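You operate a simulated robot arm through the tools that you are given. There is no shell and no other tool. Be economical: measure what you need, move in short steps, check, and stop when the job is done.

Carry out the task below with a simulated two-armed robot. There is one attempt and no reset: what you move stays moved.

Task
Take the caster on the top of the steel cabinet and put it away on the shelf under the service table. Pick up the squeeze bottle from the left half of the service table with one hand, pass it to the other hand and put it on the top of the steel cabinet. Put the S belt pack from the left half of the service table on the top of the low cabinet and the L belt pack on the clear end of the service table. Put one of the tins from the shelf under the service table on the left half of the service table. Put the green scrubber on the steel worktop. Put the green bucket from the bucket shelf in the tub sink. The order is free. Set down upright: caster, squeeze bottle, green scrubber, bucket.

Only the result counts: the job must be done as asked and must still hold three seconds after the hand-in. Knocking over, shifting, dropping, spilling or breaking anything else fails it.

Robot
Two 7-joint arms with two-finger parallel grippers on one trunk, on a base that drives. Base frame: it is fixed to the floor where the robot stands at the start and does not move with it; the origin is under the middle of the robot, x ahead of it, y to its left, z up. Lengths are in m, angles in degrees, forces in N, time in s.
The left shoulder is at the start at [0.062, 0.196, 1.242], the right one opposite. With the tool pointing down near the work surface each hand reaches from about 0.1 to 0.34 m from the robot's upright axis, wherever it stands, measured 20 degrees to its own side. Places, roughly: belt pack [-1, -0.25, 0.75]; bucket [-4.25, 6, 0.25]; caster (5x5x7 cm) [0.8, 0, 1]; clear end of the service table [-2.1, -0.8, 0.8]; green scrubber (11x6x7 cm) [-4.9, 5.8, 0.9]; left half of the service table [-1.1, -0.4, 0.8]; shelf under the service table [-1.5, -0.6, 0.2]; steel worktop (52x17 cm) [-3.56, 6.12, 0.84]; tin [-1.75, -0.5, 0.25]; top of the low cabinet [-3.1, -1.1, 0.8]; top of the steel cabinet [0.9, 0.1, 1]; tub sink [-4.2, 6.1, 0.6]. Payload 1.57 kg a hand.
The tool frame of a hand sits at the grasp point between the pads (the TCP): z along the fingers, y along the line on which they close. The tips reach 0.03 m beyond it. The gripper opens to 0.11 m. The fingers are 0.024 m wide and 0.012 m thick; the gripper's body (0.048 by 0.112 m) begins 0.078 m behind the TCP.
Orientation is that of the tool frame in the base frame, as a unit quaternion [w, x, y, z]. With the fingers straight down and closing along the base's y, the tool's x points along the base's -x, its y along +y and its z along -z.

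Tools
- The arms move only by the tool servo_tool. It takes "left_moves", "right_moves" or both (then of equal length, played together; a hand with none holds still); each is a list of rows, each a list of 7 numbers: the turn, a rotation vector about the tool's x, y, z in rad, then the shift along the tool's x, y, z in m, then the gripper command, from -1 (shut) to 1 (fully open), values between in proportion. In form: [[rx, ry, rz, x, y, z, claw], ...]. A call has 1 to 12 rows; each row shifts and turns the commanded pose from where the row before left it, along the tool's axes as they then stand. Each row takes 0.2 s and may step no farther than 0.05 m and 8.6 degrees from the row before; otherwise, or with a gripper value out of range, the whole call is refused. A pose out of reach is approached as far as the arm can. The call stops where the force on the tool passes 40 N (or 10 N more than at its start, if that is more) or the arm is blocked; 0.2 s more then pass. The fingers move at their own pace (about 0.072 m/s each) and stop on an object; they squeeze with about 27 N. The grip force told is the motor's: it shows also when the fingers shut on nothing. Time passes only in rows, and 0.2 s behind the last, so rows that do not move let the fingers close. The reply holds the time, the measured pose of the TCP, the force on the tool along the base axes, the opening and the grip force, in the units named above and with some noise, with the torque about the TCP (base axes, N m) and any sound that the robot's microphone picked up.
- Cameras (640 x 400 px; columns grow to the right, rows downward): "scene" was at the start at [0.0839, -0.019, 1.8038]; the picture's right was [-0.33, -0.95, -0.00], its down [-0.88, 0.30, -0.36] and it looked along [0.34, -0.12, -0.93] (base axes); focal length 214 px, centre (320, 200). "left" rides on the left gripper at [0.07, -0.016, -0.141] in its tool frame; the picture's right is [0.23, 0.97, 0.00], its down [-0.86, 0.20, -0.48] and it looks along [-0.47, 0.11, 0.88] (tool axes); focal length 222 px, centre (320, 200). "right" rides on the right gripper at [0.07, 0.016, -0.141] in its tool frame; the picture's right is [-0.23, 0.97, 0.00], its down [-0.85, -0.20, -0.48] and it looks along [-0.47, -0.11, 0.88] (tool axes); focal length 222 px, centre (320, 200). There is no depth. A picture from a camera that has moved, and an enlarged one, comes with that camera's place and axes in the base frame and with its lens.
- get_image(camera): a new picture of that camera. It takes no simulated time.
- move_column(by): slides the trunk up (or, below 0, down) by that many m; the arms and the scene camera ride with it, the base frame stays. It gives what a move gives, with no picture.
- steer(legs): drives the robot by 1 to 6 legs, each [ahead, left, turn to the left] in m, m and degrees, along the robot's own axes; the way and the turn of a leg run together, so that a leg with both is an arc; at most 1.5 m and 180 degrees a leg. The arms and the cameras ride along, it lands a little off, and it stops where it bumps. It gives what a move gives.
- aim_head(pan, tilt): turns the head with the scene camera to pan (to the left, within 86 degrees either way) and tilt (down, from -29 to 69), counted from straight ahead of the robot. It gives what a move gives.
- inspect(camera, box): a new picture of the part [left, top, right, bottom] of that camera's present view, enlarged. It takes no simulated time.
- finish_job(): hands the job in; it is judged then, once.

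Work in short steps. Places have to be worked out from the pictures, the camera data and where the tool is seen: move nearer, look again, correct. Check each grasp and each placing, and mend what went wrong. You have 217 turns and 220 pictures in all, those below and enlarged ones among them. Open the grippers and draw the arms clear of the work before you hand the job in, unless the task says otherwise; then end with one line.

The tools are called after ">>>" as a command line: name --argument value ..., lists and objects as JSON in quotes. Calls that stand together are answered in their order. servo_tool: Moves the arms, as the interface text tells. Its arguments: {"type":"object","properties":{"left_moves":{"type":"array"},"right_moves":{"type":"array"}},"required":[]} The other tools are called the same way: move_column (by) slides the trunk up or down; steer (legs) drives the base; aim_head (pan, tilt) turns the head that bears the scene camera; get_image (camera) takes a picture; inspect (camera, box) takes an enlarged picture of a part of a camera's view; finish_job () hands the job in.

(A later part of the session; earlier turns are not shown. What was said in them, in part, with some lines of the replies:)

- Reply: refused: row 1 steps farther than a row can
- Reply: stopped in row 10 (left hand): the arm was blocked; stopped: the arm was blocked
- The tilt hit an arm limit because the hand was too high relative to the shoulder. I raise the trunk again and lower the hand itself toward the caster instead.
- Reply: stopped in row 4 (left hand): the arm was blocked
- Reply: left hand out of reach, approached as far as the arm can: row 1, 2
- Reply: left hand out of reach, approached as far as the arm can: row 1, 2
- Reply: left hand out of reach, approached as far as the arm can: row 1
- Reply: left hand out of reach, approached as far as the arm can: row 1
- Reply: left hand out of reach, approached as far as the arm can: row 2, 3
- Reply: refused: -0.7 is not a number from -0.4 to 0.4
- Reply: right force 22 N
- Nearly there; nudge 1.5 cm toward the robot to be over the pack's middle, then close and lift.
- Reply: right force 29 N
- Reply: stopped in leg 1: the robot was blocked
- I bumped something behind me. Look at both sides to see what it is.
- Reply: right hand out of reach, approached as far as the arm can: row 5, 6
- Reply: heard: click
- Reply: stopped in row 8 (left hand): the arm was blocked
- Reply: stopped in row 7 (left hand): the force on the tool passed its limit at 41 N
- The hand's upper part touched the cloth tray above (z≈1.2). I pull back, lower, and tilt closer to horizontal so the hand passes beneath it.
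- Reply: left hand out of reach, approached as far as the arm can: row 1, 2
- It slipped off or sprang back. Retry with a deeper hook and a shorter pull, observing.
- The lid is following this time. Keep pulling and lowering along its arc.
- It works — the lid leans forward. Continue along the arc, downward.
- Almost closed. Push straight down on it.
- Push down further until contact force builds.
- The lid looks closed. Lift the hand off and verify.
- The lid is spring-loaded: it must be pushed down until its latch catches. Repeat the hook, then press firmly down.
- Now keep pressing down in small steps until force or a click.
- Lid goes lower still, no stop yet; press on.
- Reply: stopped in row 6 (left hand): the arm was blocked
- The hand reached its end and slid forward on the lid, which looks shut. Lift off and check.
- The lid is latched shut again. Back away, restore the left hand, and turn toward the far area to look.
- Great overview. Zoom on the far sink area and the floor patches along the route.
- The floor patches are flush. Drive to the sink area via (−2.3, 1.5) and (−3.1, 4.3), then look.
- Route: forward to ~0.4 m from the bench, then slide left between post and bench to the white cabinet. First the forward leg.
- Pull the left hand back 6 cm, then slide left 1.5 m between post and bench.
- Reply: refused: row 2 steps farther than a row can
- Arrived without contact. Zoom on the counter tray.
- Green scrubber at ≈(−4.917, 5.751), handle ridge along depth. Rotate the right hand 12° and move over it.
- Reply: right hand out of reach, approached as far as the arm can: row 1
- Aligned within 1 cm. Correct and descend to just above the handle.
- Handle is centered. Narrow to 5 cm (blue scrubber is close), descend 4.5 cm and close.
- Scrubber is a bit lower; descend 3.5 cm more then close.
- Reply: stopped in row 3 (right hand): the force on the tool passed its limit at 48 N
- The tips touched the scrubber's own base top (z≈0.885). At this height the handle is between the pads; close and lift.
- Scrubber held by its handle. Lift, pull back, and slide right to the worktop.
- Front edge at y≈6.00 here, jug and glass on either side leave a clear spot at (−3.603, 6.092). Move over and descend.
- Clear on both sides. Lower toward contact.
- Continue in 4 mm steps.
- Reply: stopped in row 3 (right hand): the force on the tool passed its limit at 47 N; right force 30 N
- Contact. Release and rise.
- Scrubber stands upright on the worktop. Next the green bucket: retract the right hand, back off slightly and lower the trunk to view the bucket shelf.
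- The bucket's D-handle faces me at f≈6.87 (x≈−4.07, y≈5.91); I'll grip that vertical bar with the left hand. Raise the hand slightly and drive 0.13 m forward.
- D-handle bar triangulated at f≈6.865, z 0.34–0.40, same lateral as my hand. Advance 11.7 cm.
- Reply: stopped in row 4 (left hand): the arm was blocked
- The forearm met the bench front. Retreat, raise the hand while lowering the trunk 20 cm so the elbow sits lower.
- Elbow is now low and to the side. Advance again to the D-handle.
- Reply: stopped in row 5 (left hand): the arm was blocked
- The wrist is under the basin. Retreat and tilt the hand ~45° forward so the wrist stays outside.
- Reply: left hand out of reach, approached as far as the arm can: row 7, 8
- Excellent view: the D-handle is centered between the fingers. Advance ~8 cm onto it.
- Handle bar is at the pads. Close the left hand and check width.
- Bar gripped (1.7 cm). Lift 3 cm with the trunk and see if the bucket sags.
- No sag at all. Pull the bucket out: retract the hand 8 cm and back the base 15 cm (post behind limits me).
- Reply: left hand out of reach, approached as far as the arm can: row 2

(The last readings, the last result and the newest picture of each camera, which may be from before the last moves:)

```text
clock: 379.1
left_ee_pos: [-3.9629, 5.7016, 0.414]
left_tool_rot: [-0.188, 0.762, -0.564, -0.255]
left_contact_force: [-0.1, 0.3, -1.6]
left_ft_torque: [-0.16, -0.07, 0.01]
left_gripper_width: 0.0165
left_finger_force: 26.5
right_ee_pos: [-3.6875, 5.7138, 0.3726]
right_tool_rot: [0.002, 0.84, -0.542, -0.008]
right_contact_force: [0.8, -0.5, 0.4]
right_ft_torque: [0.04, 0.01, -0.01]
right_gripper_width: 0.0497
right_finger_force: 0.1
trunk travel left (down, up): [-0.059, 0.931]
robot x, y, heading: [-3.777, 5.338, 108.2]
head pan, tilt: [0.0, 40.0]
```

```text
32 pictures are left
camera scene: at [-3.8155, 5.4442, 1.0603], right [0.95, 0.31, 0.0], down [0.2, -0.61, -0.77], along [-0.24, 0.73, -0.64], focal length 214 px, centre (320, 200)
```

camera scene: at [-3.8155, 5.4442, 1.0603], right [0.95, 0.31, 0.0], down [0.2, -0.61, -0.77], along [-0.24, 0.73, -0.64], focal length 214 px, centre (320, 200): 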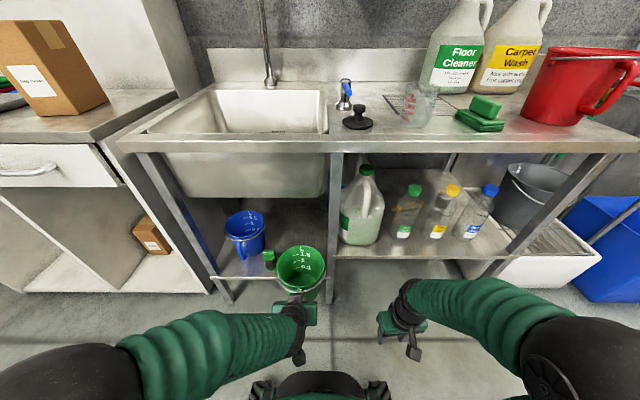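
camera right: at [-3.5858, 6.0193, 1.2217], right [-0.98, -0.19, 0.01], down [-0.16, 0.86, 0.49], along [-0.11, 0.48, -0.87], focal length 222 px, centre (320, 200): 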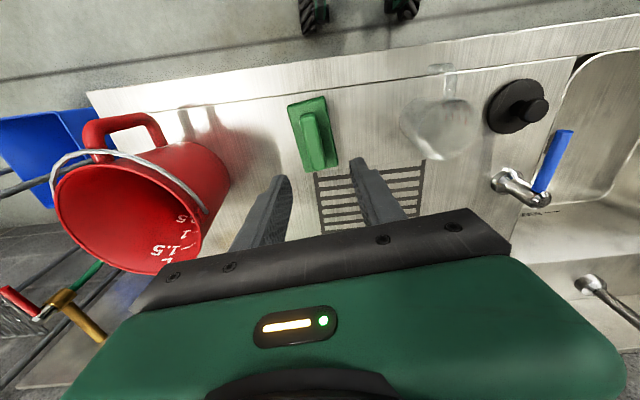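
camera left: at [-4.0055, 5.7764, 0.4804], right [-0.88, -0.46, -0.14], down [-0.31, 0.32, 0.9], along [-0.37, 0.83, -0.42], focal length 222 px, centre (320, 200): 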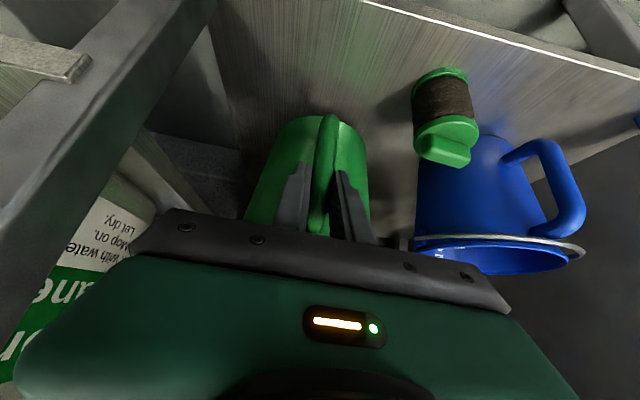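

Bucket is out to the shelf edge. Back 4 cm more, slide right 0.25 m away from the post, back off, then raise the trunk.

>>> steer --legs '[[-0.04, 0, 0], [0, -0.25, 0], [-0.2, 0, 0]]'

>>> move_column --by 0.4

>>> move_column --by 0.3

>>> get_image --camera "scene"

```text
clock: 382.7
left_ee_pos: [-3.6447, 5.5566, 0.4123]
left_tool_rot: [-0.188, 0.761, -0.566, -0.254]
left_contact_force: [0.4, 0.0, -2.5]
left_ft_torque: [-0.18, -0.04, -0.02]
left_gripper_width: 0.0164
left_finger_force: 26.9
right_ee_pos: [-3.369, 5.567, 0.3731]
right_tool_rot: [0.002, 0.838, -0.545, -0.009]
right_contact_force: [0.3, 0.1, 0.2]
right_ft_torque: [-0.01, 0.05, -0.01]
right_gripper_width: 0.0494
right_finger_force: 0.0
trunk travel left (down, up): [-0.059, 0.931]
robot x, y, heading: [-3.457, 5.1863, 107.6]
head pan, tilt: [0.0, 40.0]
```

```text
clock: 386.5
left_ee_pos: [-3.6444, 5.557, 0.8138]
left_tool_rot: [-0.188, 0.761, -0.566, -0.254]
left_contact_force: [-0.3, -0.4, -1.2]
left_ft_torque: [-0.18, -0.07, -0.01]
left_gripper_width: 0.0164
left_finger_force: 26.8
right_ee_pos: [-3.3687, 5.5666, 0.7723]
right_tool_rot: [0.001, 0.839, -0.544, -0.009]
right_contact_force: [-0.2, 0.1, 0.1]
right_ft_torque: [0.01, 0.01, 0.01]
right_gripper_width: 0.0496
right_finger_force: 0.0
trunk travel left (down, up): [-0.459, 0.531]
robot x, y, heading: [-3.4596, 5.186, 107.6]
head pan, tilt: [0.0, 40.0]
```

```text
clock: 389.5
left_ee_pos: [-3.6448, 5.5566, 1.1134]
left_tool_rot: [-0.189, 0.761, -0.566, -0.255]
left_contact_force: [-0.8, 0.1, -1.7]
left_ft_torque: [-0.2, -0.06, -0.01]
left_gripper_width: 0.0168
left_finger_force: 26.8
right_ee_pos: [-3.3681, 5.5669, 1.073]
right_tool_rot: [0.002, 0.839, -0.544, -0.008]
right_contact_force: [-0.1, -1.0, 0.6]
right_ft_torque: [0.01, 0.0, -0.02]
right_gripper_width: 0.0496
right_finger_force: 0.0
trunk travel left (down, up): [-0.759, 0.231]
robot x, y, heading: [-3.4598, 5.1839, 107.9]
head pan, tilt: [0.0, 40.0]
```

```text
31 pictures are left
camera scene: at [-3.4986, 5.2997, 1.7603], right [0.95, 0.3, 0.0], down [0.2, -0.61, -0.77], along [-0.23, 0.73, -0.64], focal length 214 px, centre (320, 200)
```

scene: 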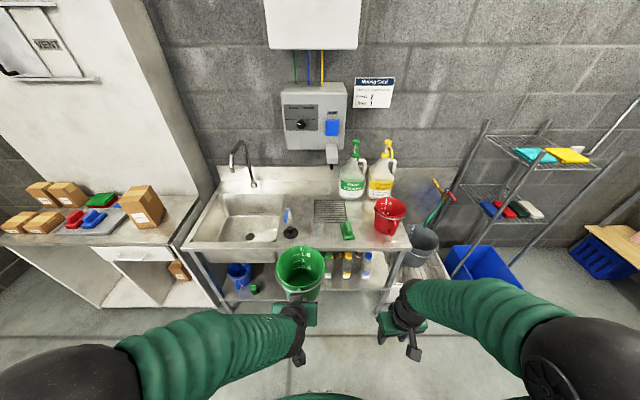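

Basin spans s −2.33…−1.93, f 6.87…7.28. Raise the trunk a bit more, drive forward, then left in front of the sink.

>>> move_column --by 0.12

>>> steer --legs '[[0.38, 0, 0], [0, 0.4, 0], [0.05, 0, 0]]'

>>> aim_head --pan 5 --tilt 55

>>> get_image --camera "scene"

>>> get_image --camera "left"

```text
clock: 391.0
left_ee_pos: [-3.6444, 5.5562, 1.2325]
left_tool_rot: [-0.189, 0.761, -0.566, -0.255]
left_contact_force: [0.0, -0.6, -2.4]
left_ft_torque: [-0.18, -0.08, -0.01]
left_gripper_width: 0.0167
left_finger_force: 27.2
right_ee_pos: [-3.3677, 5.5677, 1.193]
right_tool_rot: [0.001, 0.839, -0.544, -0.007]
right_contact_force: [-0.2, 0.6, -0.2]
right_ft_torque: [-0.01, -0.03, -0.01]
right_gripper_width: 0.0493
right_finger_force: 0.1
trunk travel left (down, up): [-0.879, 0.111]
robot x, y, heading: [-3.4665, 5.185, 107.7]
head pan, tilt: [0.0, 40.0]
```

```text
clock: 395.9
left_ee_pos: [-4.1451, 5.8227, 1.2383]
left_tool_rot: [-0.192, 0.763, -0.56, -0.258]
left_contact_force: [-0.2, -0.1, -1.9]
left_ft_torque: [-0.15, -0.05, 0.0]
left_gripper_width: 0.0167
left_finger_force: 27.2
right_ee_pos: [-3.8697, 5.8374, 1.1969]
right_tool_rot: [-0.003, 0.842, -0.54, -0.011]
right_contact_force: [0.5, -0.4, 1.0]
right_ft_torque: [0.03, -0.02, 0.0]
right_gripper_width: 0.0495
right_finger_force: 0.0
trunk travel left (down, up): [-0.879, 0.111]
robot x, y, heading: [-3.9595, 5.4655, 108.2]
head pan, tilt: [0.0, 40.0]
```

```text
clock: 396.7
left_ee_pos: [-4.1463, 5.8295, 1.2355]
left_tool_rot: [-0.191, 0.763, -0.562, -0.257]
left_contact_force: [0.0, 0.8, -3.1]
left_ft_torque: [-0.13, -0.03, 0.04]
left_gripper_width: 0.0171
left_finger_force: 27.3
right_ee_pos: [-3.8722, 5.843, 1.1951]
right_tool_rot: [-0.001, 0.842, -0.54, -0.009]
right_contact_force: [-1.0, -0.1, -0.3]
right_ft_torque: [0.0, -0.02, 0.03]
right_gripper_width: 0.0493
right_finger_force: 0.1
trunk travel left (down, up): [-0.879, 0.111]
robot x, y, heading: [-3.9592, 5.4678, 108.4]
head pan, tilt: [5.0, 55.0]
```

```text
30 pictures are left
camera scene: at [-4.004, 5.5563, 1.8601], right [0.92, 0.4, 0.0], down [0.33, -0.75, -0.58], along [-0.23, 0.53, -0.82], focal length 214 px, centre (320, 200)
```

scene: 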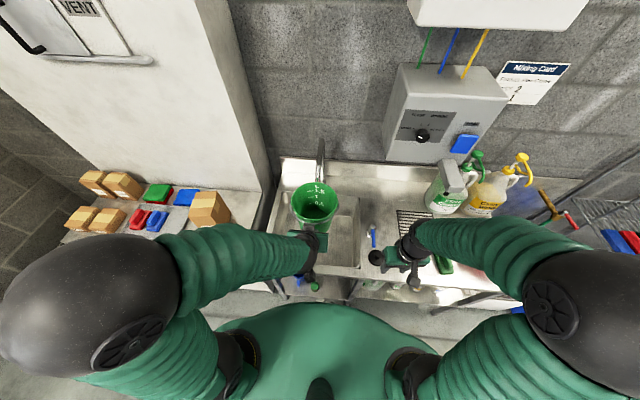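

```text
29 pictures are left
camera left: at [-4.0897, 5.7, 1.3053], right [-0.88, -0.46, -0.14], down [-0.31, 0.31, 0.9], along [-0.37, 0.83, -0.42], focal length 222 px, centre (320, 200)
```

left: 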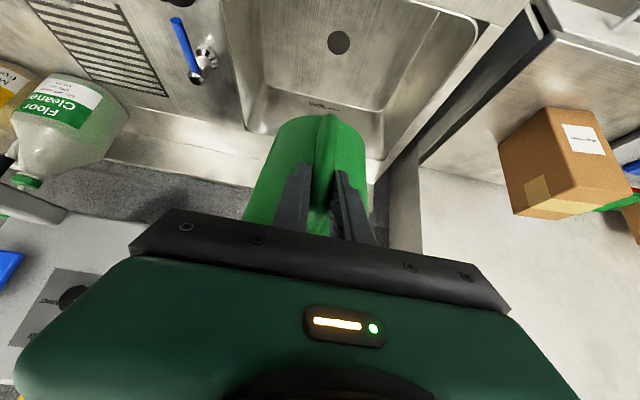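

Bucket is in line with the drain (s≈−2.16). Move it over the basin and lower to just above the rim.

>>> servo_tool --left_moves '[[0, 0, 0, -0.0332, 0.0007, 0.0253, -1], [0, 0, 0, -0.0332, 0.0007, 0.0253, -1], [0, 0, 0, -0.0332, 0.0007, 0.0253, -1], [0, 0, 0, -0.0332, 0.0007, 0.0253, -1], [0, 0, 0, 0.026, 0, 0.0341, -1], [0, 0, 0, 0.026, 0, 0.0341, -1], [0, 0, 0, 0.026, 0, 0.0341, -1], [0, 0, 0, 0.026, 0, 0.0341, -1], [0, 0, 0, 0.026, 0, 0.0341, -1], [0, 0, 0, 0.026, 0, 0.0341, -1], [0, 0, 0, 0, 0, 0, -1]]'

>>> get_image --camera "left"

>>> inspect --camera "scene" --box '[230, 110, 410, 290]'

```text
clock: 397.5
left_ee_pos: [-4.1705, 5.9338, 1.2334]
left_tool_rot: [-0.19, 0.762, -0.566, -0.252]
left_contact_force: [0.5, -0.3, -1.9]
left_ft_torque: [-0.13, 0.01, 0.01]
left_gripper_width: 0.0169
left_finger_force: 26.8
right_ee_pos: [-3.8664, 5.8396, 1.1971]
right_tool_rot: [-0.001, 0.841, -0.541, -0.011]
right_contact_force: [0.1, -0.7, 0.4]
right_ft_torque: [0.06, 0.03, 0.01]
right_gripper_width: 0.0494
right_finger_force: 0.0
trunk travel left (down, up): [-0.879, 0.111]
robot x, y, heading: [-3.9556, 5.4699, 108.2]
head pan, tilt: [5.0, 55.0]
stopped in row 3 (left hand): the force on the tool passed its limit at 55 N (the readings are from after the stop); the commanded pose is now the measured one
```

```text
28 pictures are left
camera left: at [-4.116, 5.8062, 1.3033], right [-0.88, -0.45, -0.14], down [-0.31, 0.32, 0.89], along [-0.36, 0.83, -0.42], focal length 222 px, centre (320, 200)
```

left: 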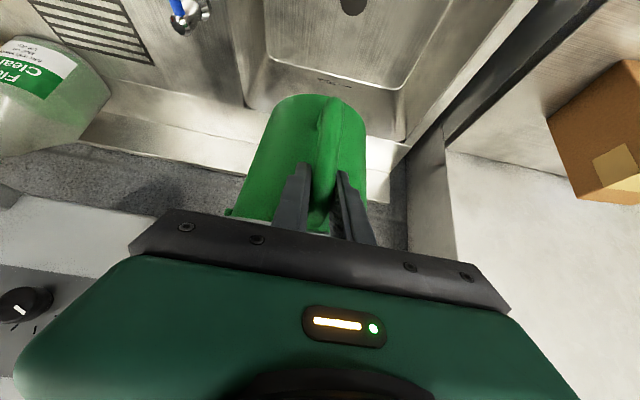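

```text
2.22 times, centred on (320, 200) of scene
camera zoom: at [-3.9949, 5.5554, 1.8603], right [0.92, 0.4, 0.0], down [0.32, -0.75, -0.58], along [-0.23, 0.53, -0.82], focal length 477 px, centre (320, 200)
```

zoom: 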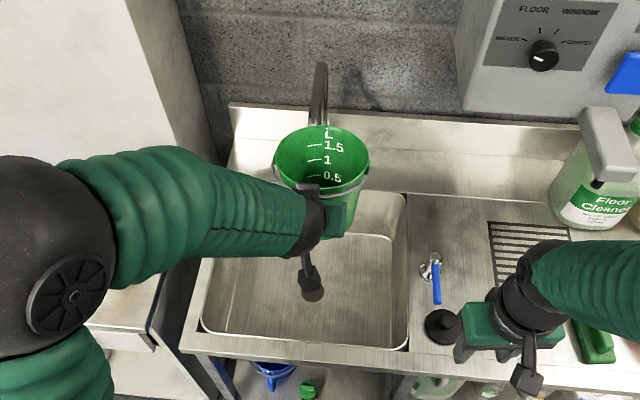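

The bucket rim touched the faucet's spout (tip ≈ f 7.06, z 1.24). Back off, lower below the spout, then slide forward beneath it.

>>> servo_tool --left_moves '[[0, 0, 0, 0.028, 0, -0.0212, -1], [0, 0, 0, 0.028, 0, -0.0212, -1], [0, 0, 0, 0.0273, 0, 0.0358, -1], [0, 0, 0, 0.0273, 0, 0.0358, -1], [0, 0, 0, 0.0273, 0, 0.0358, -1], [0, 0, 0, 0.0273, 0, 0.0358, -1], [0, 0, 0, 0.0273, 0, 0.0358, -1], [0, 0, 0, 0.0273, 0, 0.0358, -1], [0, 0, 0, 0, 0, 0, -1]]'

>>> get_image --camera "left"

>>> inspect --camera "scene" --box '[230, 110, 410, 290]'

```text
clock: 399.5
left_ee_pos: [-4.1484, 5.8693, 0.9595]
left_tool_rot: [-0.19, 0.761, -0.567, -0.251]
left_contact_force: [0.0, -0.5, -2.8]
left_ft_torque: [-0.14, -0.06, -0.01]
left_gripper_width: 0.0166
left_finger_force: 26.6
right_ee_pos: [-3.8677, 5.8463, 1.1949]
right_tool_rot: [0.0, 0.842, -0.54, -0.008]
right_contact_force: [0.1, -0.8, -1.5]
right_ft_torque: [-0.02, 0.0, 0.01]
right_gripper_width: 0.0494
right_finger_force: 0.0
trunk travel left (down, up): [-0.879, 0.111]
robot x, y, heading: [-3.9591, 5.4689, 108.5]
head pan, tilt: [5.0, 55.0]
```

```text
26 pictures are left
camera left: at [-4.0929, 5.7406, 1.0313], right [-0.88, -0.45, -0.14], down [-0.31, 0.33, 0.89], along [-0.36, 0.83, -0.43], focal length 222 px, centre (320, 200)
```

left: 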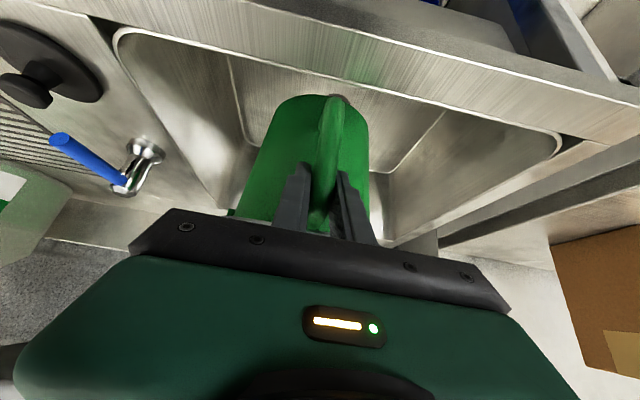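

```text
2.22 times, centred on (320, 200) of scene
camera zoom: at [-3.9988, 5.5658, 1.8597], right [0.92, 0.4, 0.0], down [0.32, -0.75, -0.57], along [-0.23, 0.53, -0.82], focal length 477 px, centre (320, 200)
```

zoom: 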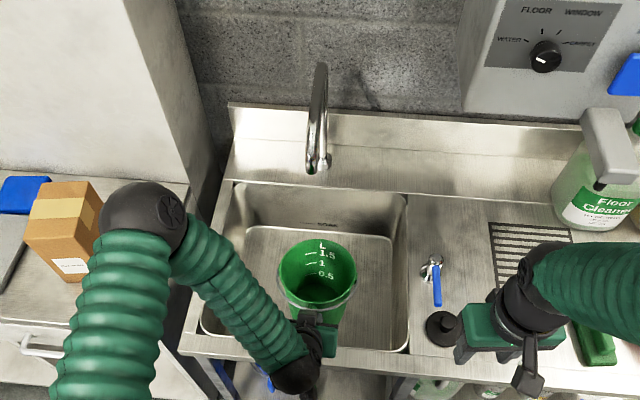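

Bucket is below the spout and upright. Slide it 18 cm forward and lower 10 cm into the basin.

>>> servo_tool --left_moves '[[0, 0, 0, -0.0358, 0, 0.0273, -1], [0, 0, 0, -0.0358, 0, 0.0273, -1], [0, 0, 0, -0.0358, 0, 0.0273, -1], [0, 0, 0, -0.0358, 0, 0.0273, -1], [0, 0, 0, 0.0202, 0, 0.0265, -1], [0, 0, 0, 0.0202, 0, 0.0265, -1], [0, 0, 0, 0.0202, 0, 0.0265, -1], [0, 0, 0, 0, 0, 0, -1]]'

>>> get_image --camera "left"

>>> inspect --camera "scene" --box '[230, 110, 410, 290]'

```text
clock: 401.3
left_ee_pos: [-4.2012, 6.0428, 0.8577]
left_tool_rot: [-0.189, 0.762, -0.567, -0.25]
left_contact_force: [0.0, 0.0, -1.3]
left_ft_torque: [-0.17, -0.08, -0.03]
left_gripper_width: 0.0167
left_finger_force: 26.7
right_ee_pos: [-3.8687, 5.8489, 1.1933]
right_tool_rot: [0.002, 0.841, -0.54, -0.01]
right_contact_force: [0.3, -0.3, -0.7]
right_ft_torque: [0.0, 0.03, -0.04]
right_gripper_width: 0.0494
right_finger_force: 0.1
trunk travel left (down, up): [-0.879, 0.111]
robot x, y, heading: [-3.9573, 5.4676, 108.4]
head pan, tilt: [5.0, 55.0]
```

```text
24 pictures are left
camera left: at [-4.1454, 5.9153, 0.9286], right [-0.88, -0.45, -0.14], down [-0.31, 0.33, 0.89], along [-0.36, 0.83, -0.43], focal length 222 px, centre (320, 200)
```

left: 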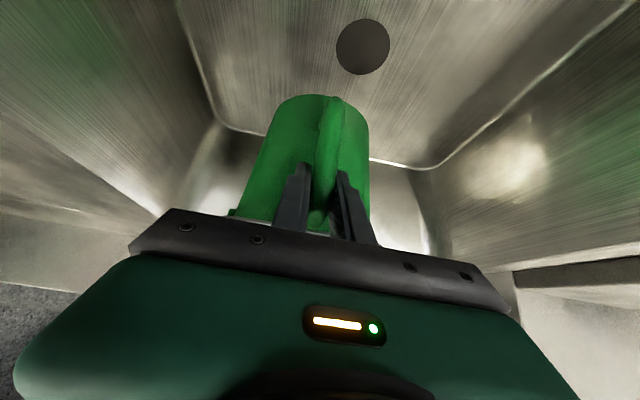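

```text
2.22 times, centred on (320, 200) of scene
camera zoom: at [-3.999, 5.5692, 1.8595], right [0.92, 0.4, 0.0], down [0.32, -0.75, -0.57], along [-0.23, 0.52, -0.82], focal length 477 px, centre (320, 200)
```

zoom: 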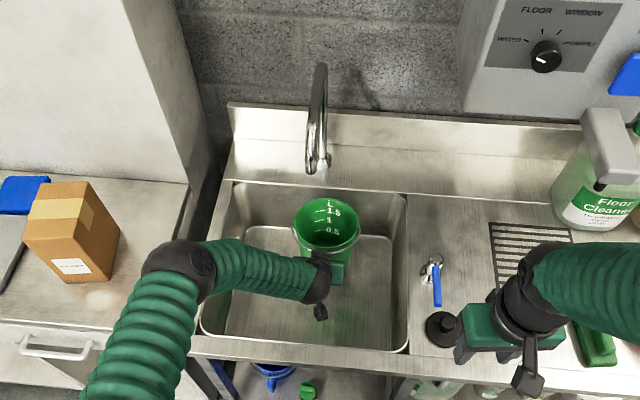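

Well inside the basin; floor at z≈0.627. Lower 9 cm, watching forces.

>>> servo_tool --left_moves '[[0, 0, 0, 0.0182, 0, 0.0239, -1], [0, 0, 0, 0.0182, 0, 0.0239, -1], [0, 0, 0, 0.0182, 0, 0.0239, -1], [0, 0, 0, 0, 0, 0, -1]]'

>>> get_image --camera "left"

```text
clock: 402.5
left_ee_pos: [-4.2159, 6.0591, 0.7839]
left_tool_rot: [-0.196, 0.76, -0.561, -0.264]
left_contact_force: [-0.2, -0.3, -1.6]
left_ft_torque: [-0.19, -0.07, -0.01]
left_gripper_width: 0.0167
left_finger_force: 27.2
right_ee_pos: [-3.8683, 5.8472, 1.1939]
right_tool_rot: [0.0, 0.842, -0.54, -0.01]
right_contact_force: [0.4, -0.3, 0.2]
right_ft_torque: [0.01, 0.04, -0.02]
right_gripper_width: 0.0496
right_finger_force: 0.0
trunk travel left (down, up): [-0.879, 0.111]
robot x, y, heading: [-3.9566, 5.47, 108.5]
head pan, tilt: [5.0, 55.0]
stopped in row 4 (left hand): the arm was blocked; the commanded pose is now the measured one
```

```text
22 pictures are left
camera left: at [-4.1587, 5.9284, 0.8511], right [-0.88, -0.46, -0.14], down [-0.3, 0.3, 0.91], along [-0.37, 0.84, -0.4], focal length 222 px, centre (320, 200)
```

left: 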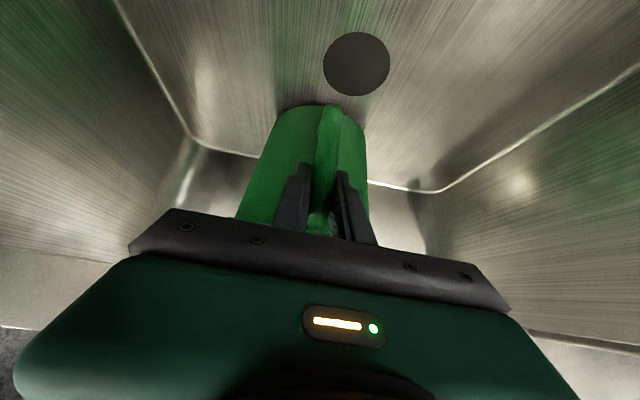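

The arm is blocked (elbow over the counter edge). Raise 5 cm, shift the base 11 cm right and bring the hand back left, so the elbow clears.

>>> servo_tool --left_moves '[[0, 0, 0, -0.0182, 0, -0.0239, -1], [0, 0, 0, -0.0182, 0, -0.0239, -1], [0, 0, 0, 0, 0, 0, -1]]'

>>> steer --legs '[[0, -0.11, 0]]'

>>> servo_tool --left_moves '[[0, 0, 0, 0, 0.035, 0, -1], [0, 0, 0, 0, 0.035, 0, -1], [0, 0, 0, 0, 0.035, 0, -1], [0, 0, 0, 0, 0, 0, -1]]'

>>> get_image --camera "scene"

```text
clock: 403.3
left_ee_pos: [-4.2153, 6.0558, 0.8445]
left_tool_rot: [-0.194, 0.761, -0.561, -0.263]
left_contact_force: [0.2, -0.2, -2.0]
left_ft_torque: [-0.15, -0.09, 0.0]
left_gripper_width: 0.017
left_finger_force: 27.3
right_ee_pos: [-3.8681, 5.8462, 1.193]
right_tool_rot: [0.0, 0.842, -0.54, -0.009]
right_contact_force: [-0.6, 0.0, 0.4]
right_ft_torque: [0.0, 0.01, 0.01]
right_gripper_width: 0.0492
right_finger_force: 0.1
trunk travel left (down, up): [-0.879, 0.111]
robot x, y, heading: [-3.9573, 5.4679, 108.2]
head pan, tilt: [5.0, 55.0]
```

```text
clock: 404.5
left_ee_pos: [-4.1404, 6.0789, 0.8431]
left_tool_rot: [-0.203, 0.764, -0.555, -0.257]
left_contact_force: [-1.7, -0.5, -2.7]
left_ft_torque: [-0.13, -0.12, -0.03]
left_gripper_width: 0.0168
left_finger_force: 26.3
right_ee_pos: [-3.8012, 5.8687, 1.1997]
right_tool_rot: [-0.01, 0.844, -0.537, -0.001]
right_contact_force: [0.0, -0.4, 0.9]
right_ft_torque: [-0.02, -0.02, 0.02]
right_gripper_width: 0.0493
right_finger_force: 0.0
trunk travel left (down, up): [-0.879, 0.111]
robot x, y, heading: [-3.8592, 5.4964, 108.6]
head pan, tilt: [5.0, 55.0]
```

```text
clock: 405.5
left_ee_pos: [-4.2293, 6.05, 0.845]
left_tool_rot: [-0.198, 0.762, -0.557, -0.262]
left_contact_force: [-0.5, -0.6, -2.2]
left_ft_torque: [-0.15, -0.08, 0.01]
left_gripper_width: 0.0166
left_finger_force: 26.9
right_ee_pos: [-3.7871, 5.8735, 1.1963]
right_tool_rot: [-0.005, 0.844, -0.536, -0.006]
right_contact_force: [-0.5, 0.5, -0.1]
right_ft_torque: [0.0, -0.02, 0.03]
right_gripper_width: 0.0497
right_finger_force: 0.1
trunk travel left (down, up): [-0.879, 0.111]
robot x, y, heading: [-3.8643, 5.5005, 108.4]
head pan, tilt: [5.0, 55.0]
```

```text
21 pictures are left
camera scene: at [-3.9311, 5.5912, 1.8591], right [0.92, 0.4, 0.02], down [0.34, -0.75, -0.57], along [-0.22, 0.53, -0.82], focal length 214 px, centre (320, 200)
```

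scene: 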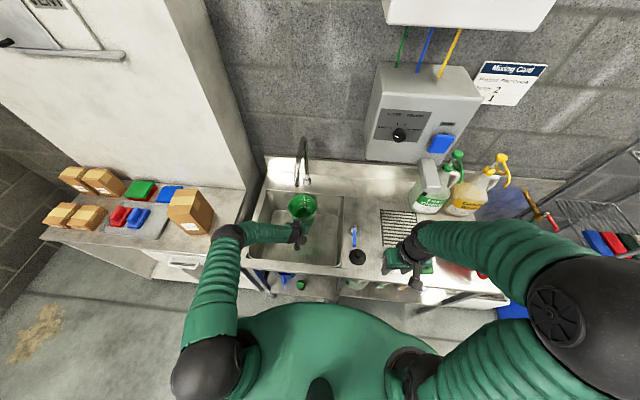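

Elbow is still low beside the counter. Raise the trunk 10 cm and lower the hand correspondingly, which straightens the arm and lifts the elbow.

>>> move_column --by 0.1

>>> servo_tool --left_moves '[[0, 0, 0, 0.0243, 0, 0.0318, -1], [0, 0, 0, 0.0243, 0, 0.0318, -1], [0, 0, 0, 0.0243, 0, 0.0318, -1], [0, 0, 0, 0.0182, 0, 0.0239, -1], [0, 0, 0, 0, 0, 0, -1]]'

>>> get_image --camera "scene"

```text
clock: 406.8
left_ee_pos: [-4.2098, 6.057, 0.9487]
left_tool_rot: [-0.191, 0.76, -0.561, -0.266]
left_contact_force: [0.7, -0.7, -1.4]
left_ft_torque: [-0.17, -0.04, 0.05]
left_gripper_width: 0.0165
left_finger_force: 27.0
right_ee_pos: [-3.7619, 5.881, 1.2931]
right_tool_rot: [0.003, 0.843, -0.538, -0.013]
right_contact_force: [0.4, 0.6, 0.0]
right_ft_torque: [-0.02, 0.03, 0.02]
right_gripper_width: 0.0497
right_finger_force: 0.1
trunk travel left (down, up): [-0.979, 0.011]
robot x, y, heading: [-3.862, 5.5, 108.2]
head pan, tilt: [5.0, 55.0]
```

```text
clock: 407.4
left_ee_pos: [-4.269, 6.0816, 0.919]
left_tool_rot: [-0.197, 0.755, -0.545, -0.306]
left_contact_force: [0.4, -0.2, -1.2]
left_ft_torque: [-0.12, -0.09, -0.02]
left_gripper_width: 0.0164
left_finger_force: 27.0
left hand out of reach, approached as far as the arm can: row 3
right_ee_pos: [-3.7674, 5.8716, 1.2953]
right_tool_rot: [-0.001, 0.844, -0.537, -0.013]
right_contact_force: [0.5, -0.2, -0.4]
right_ft_torque: [0.03, 0.02, 0.02]
right_gripper_width: 0.0493
right_finger_force: 0.2
trunk travel left (down, up): [-0.979, 0.011]
robot x, y, heading: [-3.8599, 5.4978, 108.6]
head pan, tilt: [5.0, 55.0]
stopped in row 3 (left hand): the force on the tool passed its limit at 218 N (the readings are from after the stop); the commanded pose is now the measured one
```

```text
20 pictures are left
camera scene: at [-3.8988, 5.5895, 1.9602], right [0.92, 0.4, 0.0], down [0.33, -0.75, -0.58], along [-0.23, 0.53, -0.82], focal length 214 px, centre (320, 200)
```

scene: 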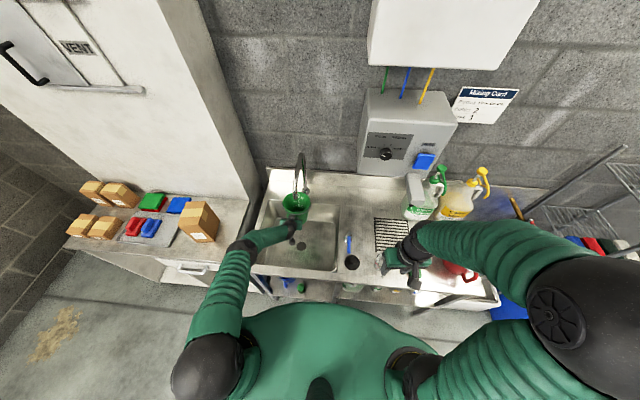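

A sudden jump pushed the bucket against something. Look with the left camera.

>>> get_image --camera "left"

>>> inspect --camera "scene" --box '[220, 130, 380, 290]'

```text
19 pictures are left
camera left: at [-4.2024, 5.9495, 0.9742], right [-0.87, -0.48, -0.12], down [-0.26, 0.23, 0.94], along [-0.42, 0.85, -0.33], focal length 222 px, centre (320, 200)
```

left: 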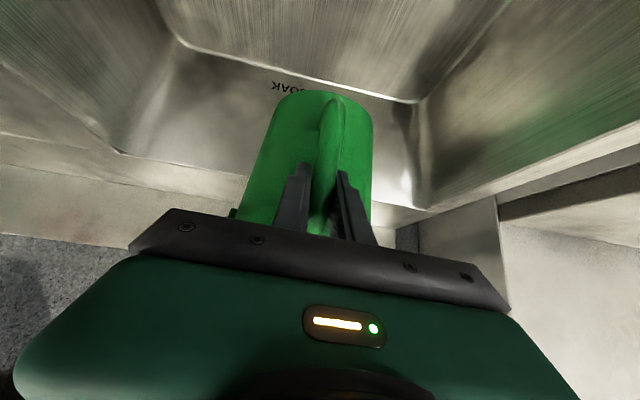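

```text
2.50 times, centred on (300, 210) of scene
camera zoom: at [-3.8988, 5.5895, 1.9602], right [0.92, 0.4, 0.0], down [0.33, -0.75, -0.58], along [-0.23, 0.53, -0.82], focal length 536 px, centre (370, 175)
```

zoom: 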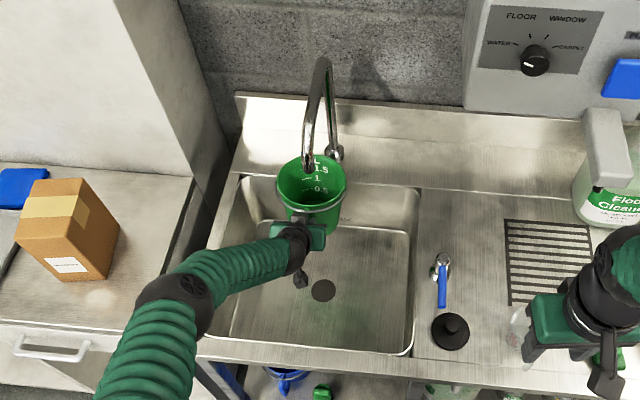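

The bucket is still held, under the spout at the back of the basin. Back the base 14 cm so the elbow comes in front of the bench, and correct the hand's pitch.

>>> steer --legs '[[-0.14, 0, 0]]'

>>> servo_tool --left_moves '[[0, 0.05, 0, 0, 0, 0, -1], [0, 0.05, 0, 0, 0, 0, -1], [0, 0, 0, 0, 0, 0, -1]]'

>>> inspect --camera "scene" --box '[200, 130, 400, 330]'

```text
clock: 408.8
left_ee_pos: [-4.2231, 5.9591, 0.9112]
left_tool_rot: [-0.195, 0.756, -0.548, -0.301]
left_contact_force: [-0.8, -0.4, -1.5]
left_ft_torque: [-0.16, -0.1, -0.04]
left_gripper_width: 0.0165
left_finger_force: 26.6
right_ee_pos: [-3.729, 5.7514, 1.2928]
right_tool_rot: [0.002, 0.845, -0.535, -0.009]
right_contact_force: [0.1, -0.2, -0.1]
right_ft_torque: [-0.02, 0.0, -0.03]
right_gripper_width: 0.0497
right_finger_force: 0.1
trunk travel left (down, up): [-0.979, 0.011]
robot x, y, heading: [-3.8212, 5.3686, 108.6]
head pan, tilt: [5.0, 55.0]
```

```text
clock: 409.6
left_ee_pos: [-4.2216, 5.9547, 0.9148]
left_tool_rot: [-0.169, 0.769, -0.557, -0.265]
left_contact_force: [0.0, 0.9, -1.5]
left_ft_torque: [-0.17, -0.03, 0.0]
left_gripper_width: 0.0169
left_finger_force: 26.4
right_ee_pos: [-3.7248, 5.7443, 1.2958]
right_tool_rot: [0.0, 0.845, -0.535, -0.011]
right_contact_force: [1.2, -0.2, -0.3]
right_ft_torque: [-0.01, -0.01, 0.02]
right_gripper_width: 0.0494
right_finger_force: 0.1
trunk travel left (down, up): [-0.979, 0.011]
robot x, y, heading: [-3.8162, 5.3697, 108.5]
head pan, tilt: [5.0, 55.0]
```

```text
2.00 times, centred on (300, 230) of scene
camera zoom: at [-3.8534, 5.4741, 1.9594], right [0.92, 0.4, 0.0], down [0.33, -0.75, -0.57], along [-0.23, 0.52, -0.82], focal length 429 px, centre (360, 140)
```

zoom: 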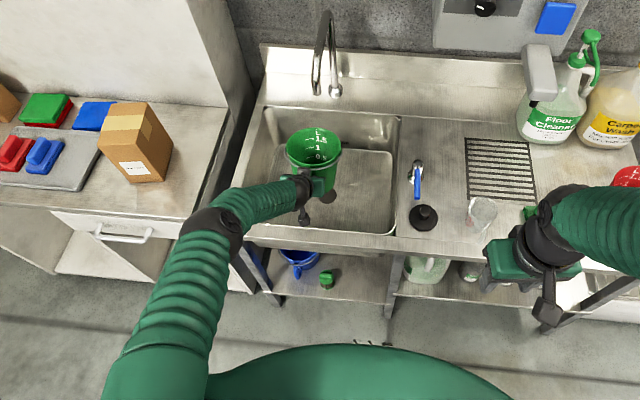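

Now lower with the trunk in a 9 cm step and check.

>>> move_column --by -0.09

>>> get_image --camera "left"

```text
clock: 410.8
left_ee_pos: [-4.2252, 5.9529, 0.824]
left_tool_rot: [-0.171, 0.769, -0.556, -0.264]
left_contact_force: [0.6, -0.2, -2.1]
left_ft_torque: [-0.13, -0.08, 0.01]
left_gripper_width: 0.0166
left_finger_force: 27.2
right_ee_pos: [-3.7287, 5.7415, 1.2049]
right_tool_rot: [-0.002, 0.844, -0.536, -0.011]
right_contact_force: [-0.1, -1.3, -0.9]
right_ft_torque: [-0.03, -0.03, -0.02]
right_gripper_width: 0.0495
right_finger_force: 0.1
trunk travel left (down, up): [-0.889, 0.101]
robot x, y, heading: [-3.8188, 5.3699, 108.5]
head pan, tilt: [5.0, 55.0]
```

```text
16 pictures are left
camera left: at [-4.1624, 5.8273, 0.8944], right [-0.87, -0.49, -0.11], down [-0.29, 0.32, 0.9], along [-0.41, 0.81, -0.42], focal length 222 px, centre (320, 200)
```

left: 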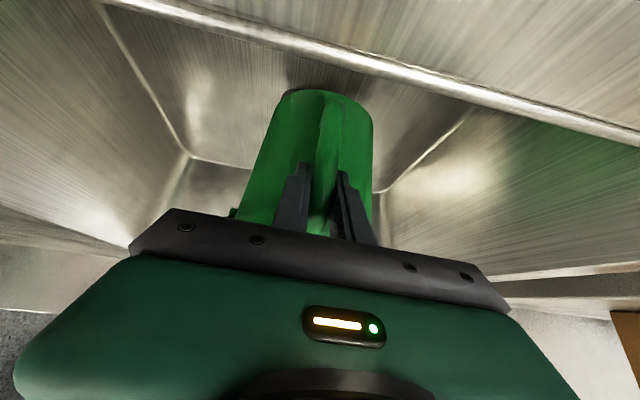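

Free so far. Move the hand 7.5 cm forward, then lower the trunk another 5 cm.

>>> servo_tool --left_moves '[[0, 0, 0, -0.0298, 0, 0.0228, -1], [0, 0, 0, -0.0298, 0, 0.0228, -1], [0, 0, 0, 0, 0, 0, -1]]'

>>> move_column --by -0.05

>>> get_image --camera "left"

```text
clock: 411.6
left_ee_pos: [-4.2226, 5.9848, 0.8349]
left_tool_rot: [-0.171, 0.769, -0.556, -0.265]
left_contact_force: [-0.3, 0.8, -2.3]
left_ft_torque: [-0.11, -0.08, -0.01]
left_gripper_width: 0.017
left_finger_force: 27.4
left hand out of reach, approached as far as the arm can: row 1, 2
right_ee_pos: [-3.7281, 5.7404, 1.2056]
right_tool_rot: [-0.001, 0.845, -0.535, -0.012]
right_contact_force: [0.0, 0.3, -0.7]
right_ft_torque: [-0.01, -0.03, -0.03]
right_gripper_width: 0.0496
right_finger_force: 0.0
trunk travel left (down, up): [-0.889, 0.101]
robot x, y, heading: [-3.8156, 5.3695, 108.4]
head pan, tilt: [5.0, 55.0]
```

```text
clock: 412.6
left_ee_pos: [-4.2239, 5.9852, 0.7937]
left_tool_rot: [-0.173, 0.768, -0.554, -0.271]
left_contact_force: [6.3, -5.0, 16.2]
left_ft_torque: [-2.34, -0.84, 0.42]
left_gripper_width: 0.0166
left_finger_force: 27.0
right_ee_pos: [-3.7259, 5.7405, 1.157]
right_tool_rot: [-0.002, 0.844, -0.537, -0.014]
right_contact_force: [-0.2, -0.5, 0.1]
right_ft_torque: [0.01, -0.02, -0.02]
right_gripper_width: 0.0497
right_finger_force: 0.1
trunk travel left (down, up): [-0.839, 0.151]
robot x, y, heading: [-3.8171, 5.372, 108.6]
head pan, tilt: [5.0, 55.0]
stopped: the force on the tool passed its limit at 48 N (the readings are from after the stop); the commanded pose is now the measured one
```

```text
15 pictures are left
camera left: at [-4.1603, 5.8592, 0.8625], right [-0.87, -0.49, -0.11], down [-0.29, 0.31, 0.91], along [-0.41, 0.81, -0.41], focal length 222 px, centre (320, 200)
```

left: 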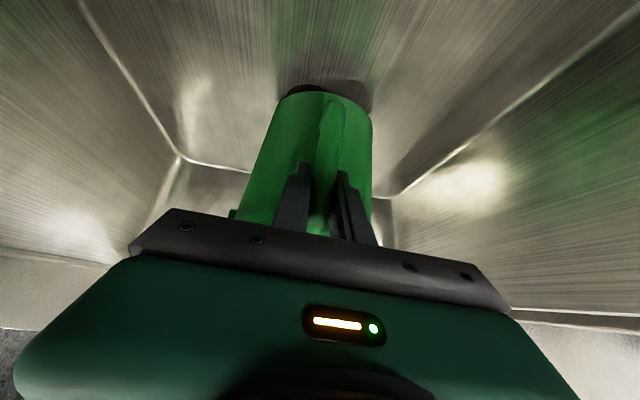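

The wrist camera touches the sink's front rim. Raise 3 cm, drive 7 cm forward, and lower again.

>>> move_column --by 0.04

>>> steer --legs '[[0.075, 0, 0]]'

>>> move_column --by -0.055

>>> get_image --camera "left"

```text
clock: 413.4
left_ee_pos: [-4.2256, 5.9873, 0.8307]
left_tool_rot: [-0.172, 0.768, -0.554, -0.27]
left_contact_force: [-1.2, 1.2, -1.6]
left_ft_torque: [-0.11, -0.04, 0.0]
left_gripper_width: 0.0165
left_finger_force: 27.1
right_ee_pos: [-3.7271, 5.7405, 1.1963]
right_tool_rot: [-0.002, 0.844, -0.536, -0.011]
right_contact_force: [-0.2, -0.4, -0.8]
right_ft_torque: [0.04, -0.04, -0.01]
right_gripper_width: 0.0498
right_finger_force: 0.1
trunk travel left (down, up): [-0.879, 0.111]
robot x, y, heading: [-3.8151, 5.371, 108.6]
head pan, tilt: [5.0, 55.0]
```

```text
clock: 414.5
left_ee_pos: [-4.2459, 6.0516, 0.8378]
left_tool_rot: [-0.175, 0.767, -0.555, -0.272]
left_contact_force: [1.2, -0.9, -0.9]
left_ft_torque: [-0.12, -0.04, -0.01]
left_gripper_width: 0.0169
left_finger_force: 26.9
right_ee_pos: [-3.7463, 5.8027, 1.198]
right_tool_rot: [-0.004, 0.843, -0.537, -0.014]
right_contact_force: [0.2, -0.2, -0.2]
right_ft_torque: [-0.01, 0.01, -0.02]
right_gripper_width: 0.0495
right_finger_force: 0.1
trunk travel left (down, up): [-0.879, 0.111]
robot x, y, heading: [-3.8414, 5.4403, 108.4]
head pan, tilt: [5.0, 55.0]
```

```text
clock: 415.4
left_ee_pos: [-4.2485, 6.0585, 0.7775]
left_tool_rot: [-0.173, 0.767, -0.556, -0.27]
left_contact_force: [1.0, -3.8, 6.9]
left_ft_torque: [0.8, 0.12, 0.01]
left_gripper_width: 0.0168
left_finger_force: 26.8
right_ee_pos: [-3.7485, 5.8122, 1.1407]
right_tool_rot: [-0.001, 0.844, -0.537, -0.012]
right_contact_force: [-0.1, -0.7, -0.5]
right_ft_torque: [0.01, 0.0, -0.02]
right_gripper_width: 0.0496
right_finger_force: 0.1
trunk travel left (down, up): [-0.824, 0.166]
robot x, y, heading: [-3.8422, 5.4411, 108.5]
head pan, tilt: [5.0, 55.0]
```

```text
14 pictures are left
camera left: at [-4.1846, 5.9322, 0.8458], right [-0.87, -0.49, -0.1], down [-0.29, 0.31, 0.91], along [-0.41, 0.81, -0.41], focal length 222 px, centre (320, 200)
```

left: 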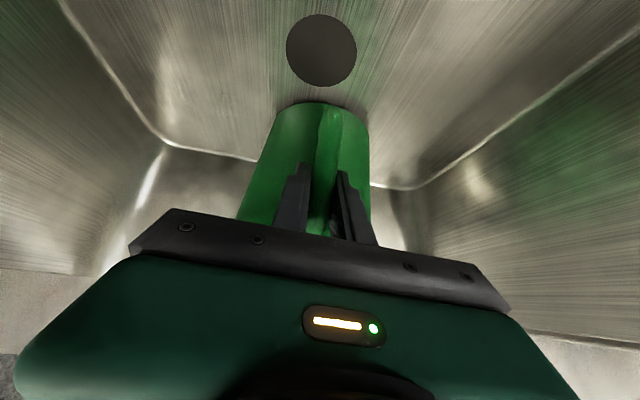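

The bucket now touches near the rear slope (7 N up at its bottom). Ease up 1 cm, pull back 2.5 cm, and lower again.

>>> move_column --by 0.012

>>> servo_tool --left_moves '[[0, 0, 0, 0.02, 0, -0.0152, -1], [0, 0, 0, 0, 0, 0, -1]]'

>>> move_column --by -0.03

>>> get_image --camera "left"

```text
clock: 416.0
left_ee_pos: [-4.2484, 6.0579, 0.7878]
left_tool_rot: [-0.172, 0.768, -0.556, -0.268]
left_contact_force: [-0.5, 0.0, -2.2]
left_ft_torque: [-0.15, -0.09, 0.0]
left_gripper_width: 0.0168
left_finger_force: 27.2
right_ee_pos: [-3.7519, 5.8103, 1.1533]
right_tool_rot: [-0.002, 0.844, -0.537, -0.012]
right_contact_force: [0.4, -0.5, 0.9]
right_ft_torque: [-0.03, -0.01, -0.04]
right_gripper_width: 0.0497
right_finger_force: 0.0
trunk travel left (down, up): [-0.836, 0.154]
robot x, y, heading: [-3.8437, 5.4419, 108.3]
head pan, tilt: [5.0, 55.0]
```

```text
clock: 416.6
left_ee_pos: [-4.2416, 6.0334, 0.7888]
left_tool_rot: [-0.173, 0.768, -0.555, -0.269]
left_contact_force: [-0.4, 0.3, -2.8]
left_ft_torque: [-0.15, -0.08, 0.02]
left_gripper_width: 0.0168
left_finger_force: 27.0
right_ee_pos: [-3.7514, 5.8101, 1.1532]
right_tool_rot: [-0.002, 0.843, -0.537, -0.011]
right_contact_force: [-0.9, 0.3, 0.0]
right_ft_torque: [-0.03, -0.01, -0.03]
right_gripper_width: 0.0496
right_finger_force: 0.0
trunk travel left (down, up): [-0.836, 0.154]
robot x, y, heading: [-3.8419, 5.4426, 108.3]
head pan, tilt: [5.0, 55.0]
```

```text
clock: 417.4
left_ee_pos: [-4.2422, 6.0319, 0.7597]
left_tool_rot: [-0.174, 0.767, -0.555, -0.271]
left_contact_force: [-0.9, -2.1, 13.0]
left_ft_torque: [0.75, -0.26, 0.02]
left_gripper_width: 0.0167
left_finger_force: 26.7
right_ee_pos: [-3.7501, 5.8104, 1.125]
right_tool_rot: [-0.003, 0.844, -0.537, -0.014]
right_contact_force: [0.0, 0.2, -0.6]
right_ft_torque: [0.0, 0.03, 0.01]
right_gripper_width: 0.0496
right_finger_force: 0.0
trunk travel left (down, up): [-0.806, 0.184]
robot x, y, heading: [-3.8416, 5.4391, 108.2]
head pan, tilt: [5.0, 55.0]
```

```text
13 pictures are left
camera left: at [-4.1781, 5.9062, 0.8281], right [-0.87, -0.49, -0.1], down [-0.28, 0.31, 0.91], along [-0.41, 0.82, -0.41], focal length 222 px, centre (320, 200)
```

left: 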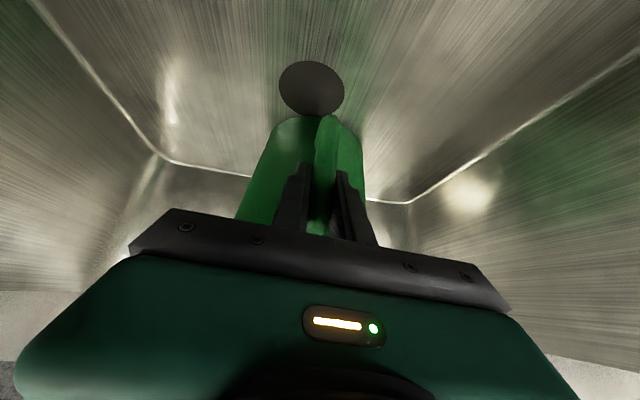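

The bucket rests on the basin floor (≈15 N). Open the hand gently.

>>> servo_tool --left_moves '[[0, 0, 0, 0, 0, 0, -0.6], [0, 0, 0, 0, 0, 0, -0.3], [0, 0, 0, 0, 0, 0, 0], [0, 0, 0, 0, 0, 0, 0.2], [0, 0, 0, 0, 0, 0, 0.2]]'

>>> get_image --camera "left"

```text
clock: 418.6
left_ee_pos: [-4.2407, 6.0334, 0.7563]
left_tool_rot: [-0.173, 0.767, -0.555, -0.27]
left_contact_force: [0.3, 0.3, 0.0]
left_ft_torque: [-0.03, 0.02, -0.04]
left_gripper_width: 0.0659
left_finger_force: 0.0
right_ee_pos: [-3.7497, 5.811, 1.1246]
right_tool_rot: [-0.002, 0.843, -0.537, -0.012]
right_contact_force: [-0.4, 0.9, -0.2]
right_ft_torque: [0.06, -0.03, -0.02]
right_gripper_width: 0.0496
right_finger_force: 0.0
trunk travel left (down, up): [-0.806, 0.184]
robot x, y, heading: [-3.8397, 5.4372, 108.5]
head pan, tilt: [5.0, 55.0]
```

```text
12 pictures are left
camera left: at [-4.1779, 5.907, 0.8263], right [-0.87, -0.49, -0.1], down [-0.29, 0.31, 0.91], along [-0.41, 0.81, -0.41], focal length 222 px, centre (320, 200)
```

left: 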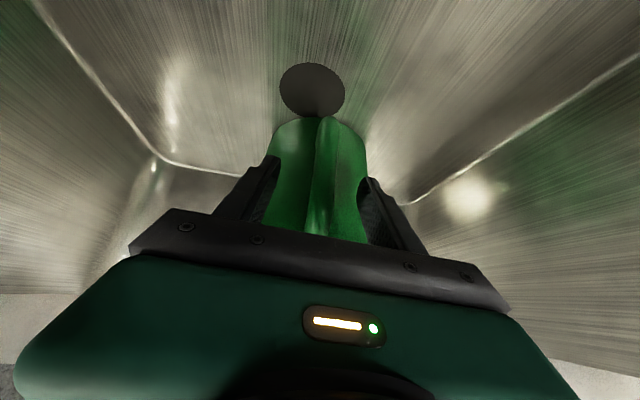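

Bucket stands free. Withdraw the hand along its axis.

>>> servo_tool --left_moves '[[0, 0, 0, 0, 0, -0.02, 0.2], [0, 0, 0, 0, 0, -0.03, 0.2], [0, 0, 0, 0, 0, -0.04, 0.2], [0, 0, 0, 0, 0, -0.04, 0.2], [0, 0, 0, 0, 0, -0.04, 0.2], [0, 0, 0, 0, 0, -0.04, 0.2], [0, 0, 0, 0, 0, 0, 0.2]]'

>>> move_column --by 0.15

>>> inspect --camera "scene" --box '[220, 120, 420, 300]'

```text
clock: 420.2
left_ee_pos: [-4.1959, 5.9143, 0.9239]
left_tool_rot: [-0.173, 0.768, -0.556, -0.269]
left_contact_force: [-0.1, 0.2, 0.1]
left_ft_torque: [0.01, 0.01, -0.03]
left_gripper_width: 0.0659
left_finger_force: 0.1
right_ee_pos: [-3.7512, 5.8106, 1.1229]
right_tool_rot: [-0.003, 0.843, -0.538, -0.011]
right_contact_force: [-0.2, 0.0, 0.2]
right_ft_torque: [-0.01, -0.01, 0.01]
right_gripper_width: 0.0497
right_finger_force: 0.0
trunk travel left (down, up): [-0.806, 0.184]
robot x, y, heading: [-3.8379, 5.4427, 108.3]
head pan, tilt: [5.0, 55.0]
```

```text
clock: 421.9
left_ee_pos: [-4.1951, 5.913, 1.0741]
left_tool_rot: [-0.173, 0.767, -0.556, -0.268]
left_contact_force: [1.1, 0.0, -0.6]
left_ft_torque: [0.02, -0.01, -0.01]
left_gripper_width: 0.0657
left_finger_force: 0.0
right_ee_pos: [-3.7519, 5.8113, 1.2728]
right_tool_rot: [-0.002, 0.844, -0.537, -0.012]
right_contact_force: [-0.2, -0.1, 0.1]
right_ft_torque: [0.03, -0.01, -0.01]
right_gripper_width: 0.0495
right_finger_force: 0.1
trunk travel left (down, up): [-0.956, 0.034]
robot x, y, heading: [-3.8417, 5.4397, 108.6]
head pan, tilt: [5.0, 55.0]
```

```text
2.22 times, centred on (320, 210) of scene
camera zoom: at [-3.882, 5.5383, 1.937], right [0.92, 0.4, 0.0], down [0.33, -0.75, -0.57], along [-0.23, 0.53, -0.82], focal length 477 px, centre (320, 178)
```

zoom: 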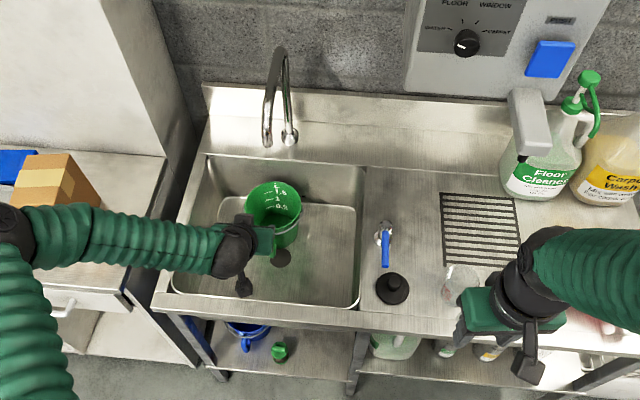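

Bucket stands upright in the sink. Draw back from the bench and take a final look.

>>> steer --legs '[[-0.06, 0, 0], [0, -0.45, 0], [-0.5, 0, 0]]'

>>> aim_head --pan 15 --tilt 40

>>> get_image --camera "scene"

```text
clock: 427.7
left_ee_pos: [-3.5957, 5.5305, 1.0732]
left_tool_rot: [-0.172, 0.768, -0.555, -0.268]
left_contact_force: [0.0, -0.8, 1.1]
left_ft_torque: [0.02, -0.07, 0.01]
left_gripper_width: 0.0661
left_finger_force: 0.1
right_ee_pos: [-3.1501, 5.4283, 1.2717]
right_tool_rot: [-0.001, 0.844, -0.536, -0.011]
right_contact_force: [-0.6, 0.0, 0.2]
right_ft_torque: [0.02, 0.03, 0.02]
right_gripper_width: 0.0498
right_finger_force: 0.1
trunk travel left (down, up): [-0.956, 0.034]
robot x, y, heading: [-3.2422, 5.0539, 108.4]
head pan, tilt: [5.0, 55.0]
```

```text
clock: 428.5
left_ee_pos: [-3.5941, 5.5265, 1.0732]
left_tool_rot: [-0.173, 0.768, -0.555, -0.269]
left_contact_force: [0.7, -0.4, 0.4]
left_ft_torque: [0.01, -0.01, 0.01]
left_gripper_width: 0.0658
left_finger_force: 0.1
right_ee_pos: [-3.1493, 5.4252, 1.2739]
right_tool_rot: [-0.002, 0.844, -0.537, -0.012]
right_contact_force: [0.0, -1.1, -0.5]
right_ft_torque: [0.01, 0.0, 0.03]
right_gripper_width: 0.0494
right_finger_force: 0.2
trunk travel left (down, up): [-0.956, 0.034]
robot x, y, heading: [-3.2387, 5.057, 108.5]
head pan, tilt: [15.0, 40.0]
```

```text
10 pictures are left
camera scene: at [-3.2989, 5.1594, 1.9575], right [0.83, 0.55, 0.0], down [0.36, -0.54, -0.76], along [-0.42, 0.64, -0.65], focal length 214 px, centre (320, 200)
```

scene: 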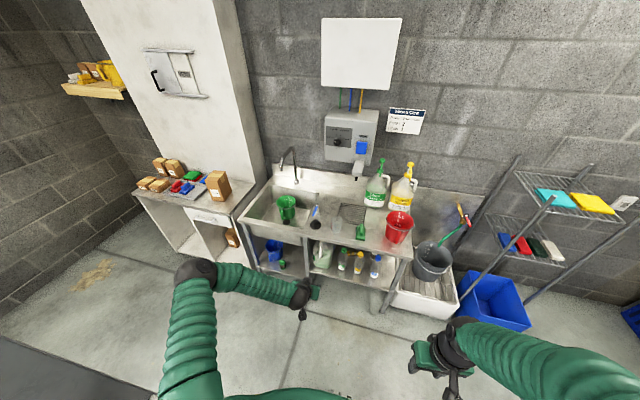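

Zoom once more to verify the final arrangement here.

>>> inspect --camera "scene" --box '[130, 140, 430, 300]'

```text
2.13 times, centred on (280, 220) of scene
camera zoom: at [-3.2989, 5.1594, 1.9575], right [0.83, 0.55, 0.0], down [0.36, -0.54, -0.76], along [-0.42, 0.64, -0.65], focal length 458 px, centre (405, 157)
```

zoom: 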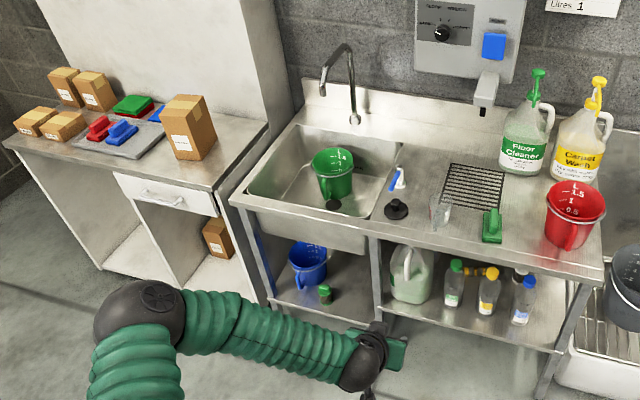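

Bucket upright in the sink, scrubber on the worktop, everything else in place; grippers are open and the arms clear. Open the hands fully and hand in.

>>> servo_tool --left_moves '[[0, 0, 0, 0, 0, 0, 1], [0, 0, 0, 0, 0, 0, 1], [0, 0, 0, 0, 0, 0, 1]]' --right_moves '[[0, 0, 0, 0, 0, 0, 1], [0, 0, 0, 0, 0, 0, 1], [0, 0, 0, 0, 0, 0, 1]]'

>>> finish_job

```text
clock: 429.3
left_ee_pos: [-3.5942, 5.5264, 1.0739]
left_tool_rot: [-0.173, 0.768, -0.555, -0.27]
left_contact_force: [-0.6, -0.4, 0.2]
left_ft_torque: [0.0, -0.01, -0.02]
left_gripper_width: 0.1101
left_finger_force: 0.0
right_ee_pos: [-3.1491, 5.4245, 1.2744]
right_tool_rot: [-0.003, 0.844, -0.536, -0.012]
right_contact_force: [0.3, -0.7, 0.0]
right_ft_torque: [0.01, 0.0, 0.0]
right_gripper_width: 0.1102
right_finger_force: 0.1
trunk travel left (down, up): [-0.956, 0.034]
robot x, y, heading: [-3.2408, 5.0562, 108.2]
head pan, tilt: [15.0, 40.0]
```

```text
The job is handed in.
```

I placed all seven items where you asked and handed the job in. Along the way I opened the pedal bin's lid by driving into it (pushed shut again), bumped a bench and the cloth tray, and hit the sink tap with the bucket. I saw nothing displaced in the pictures afterwards.
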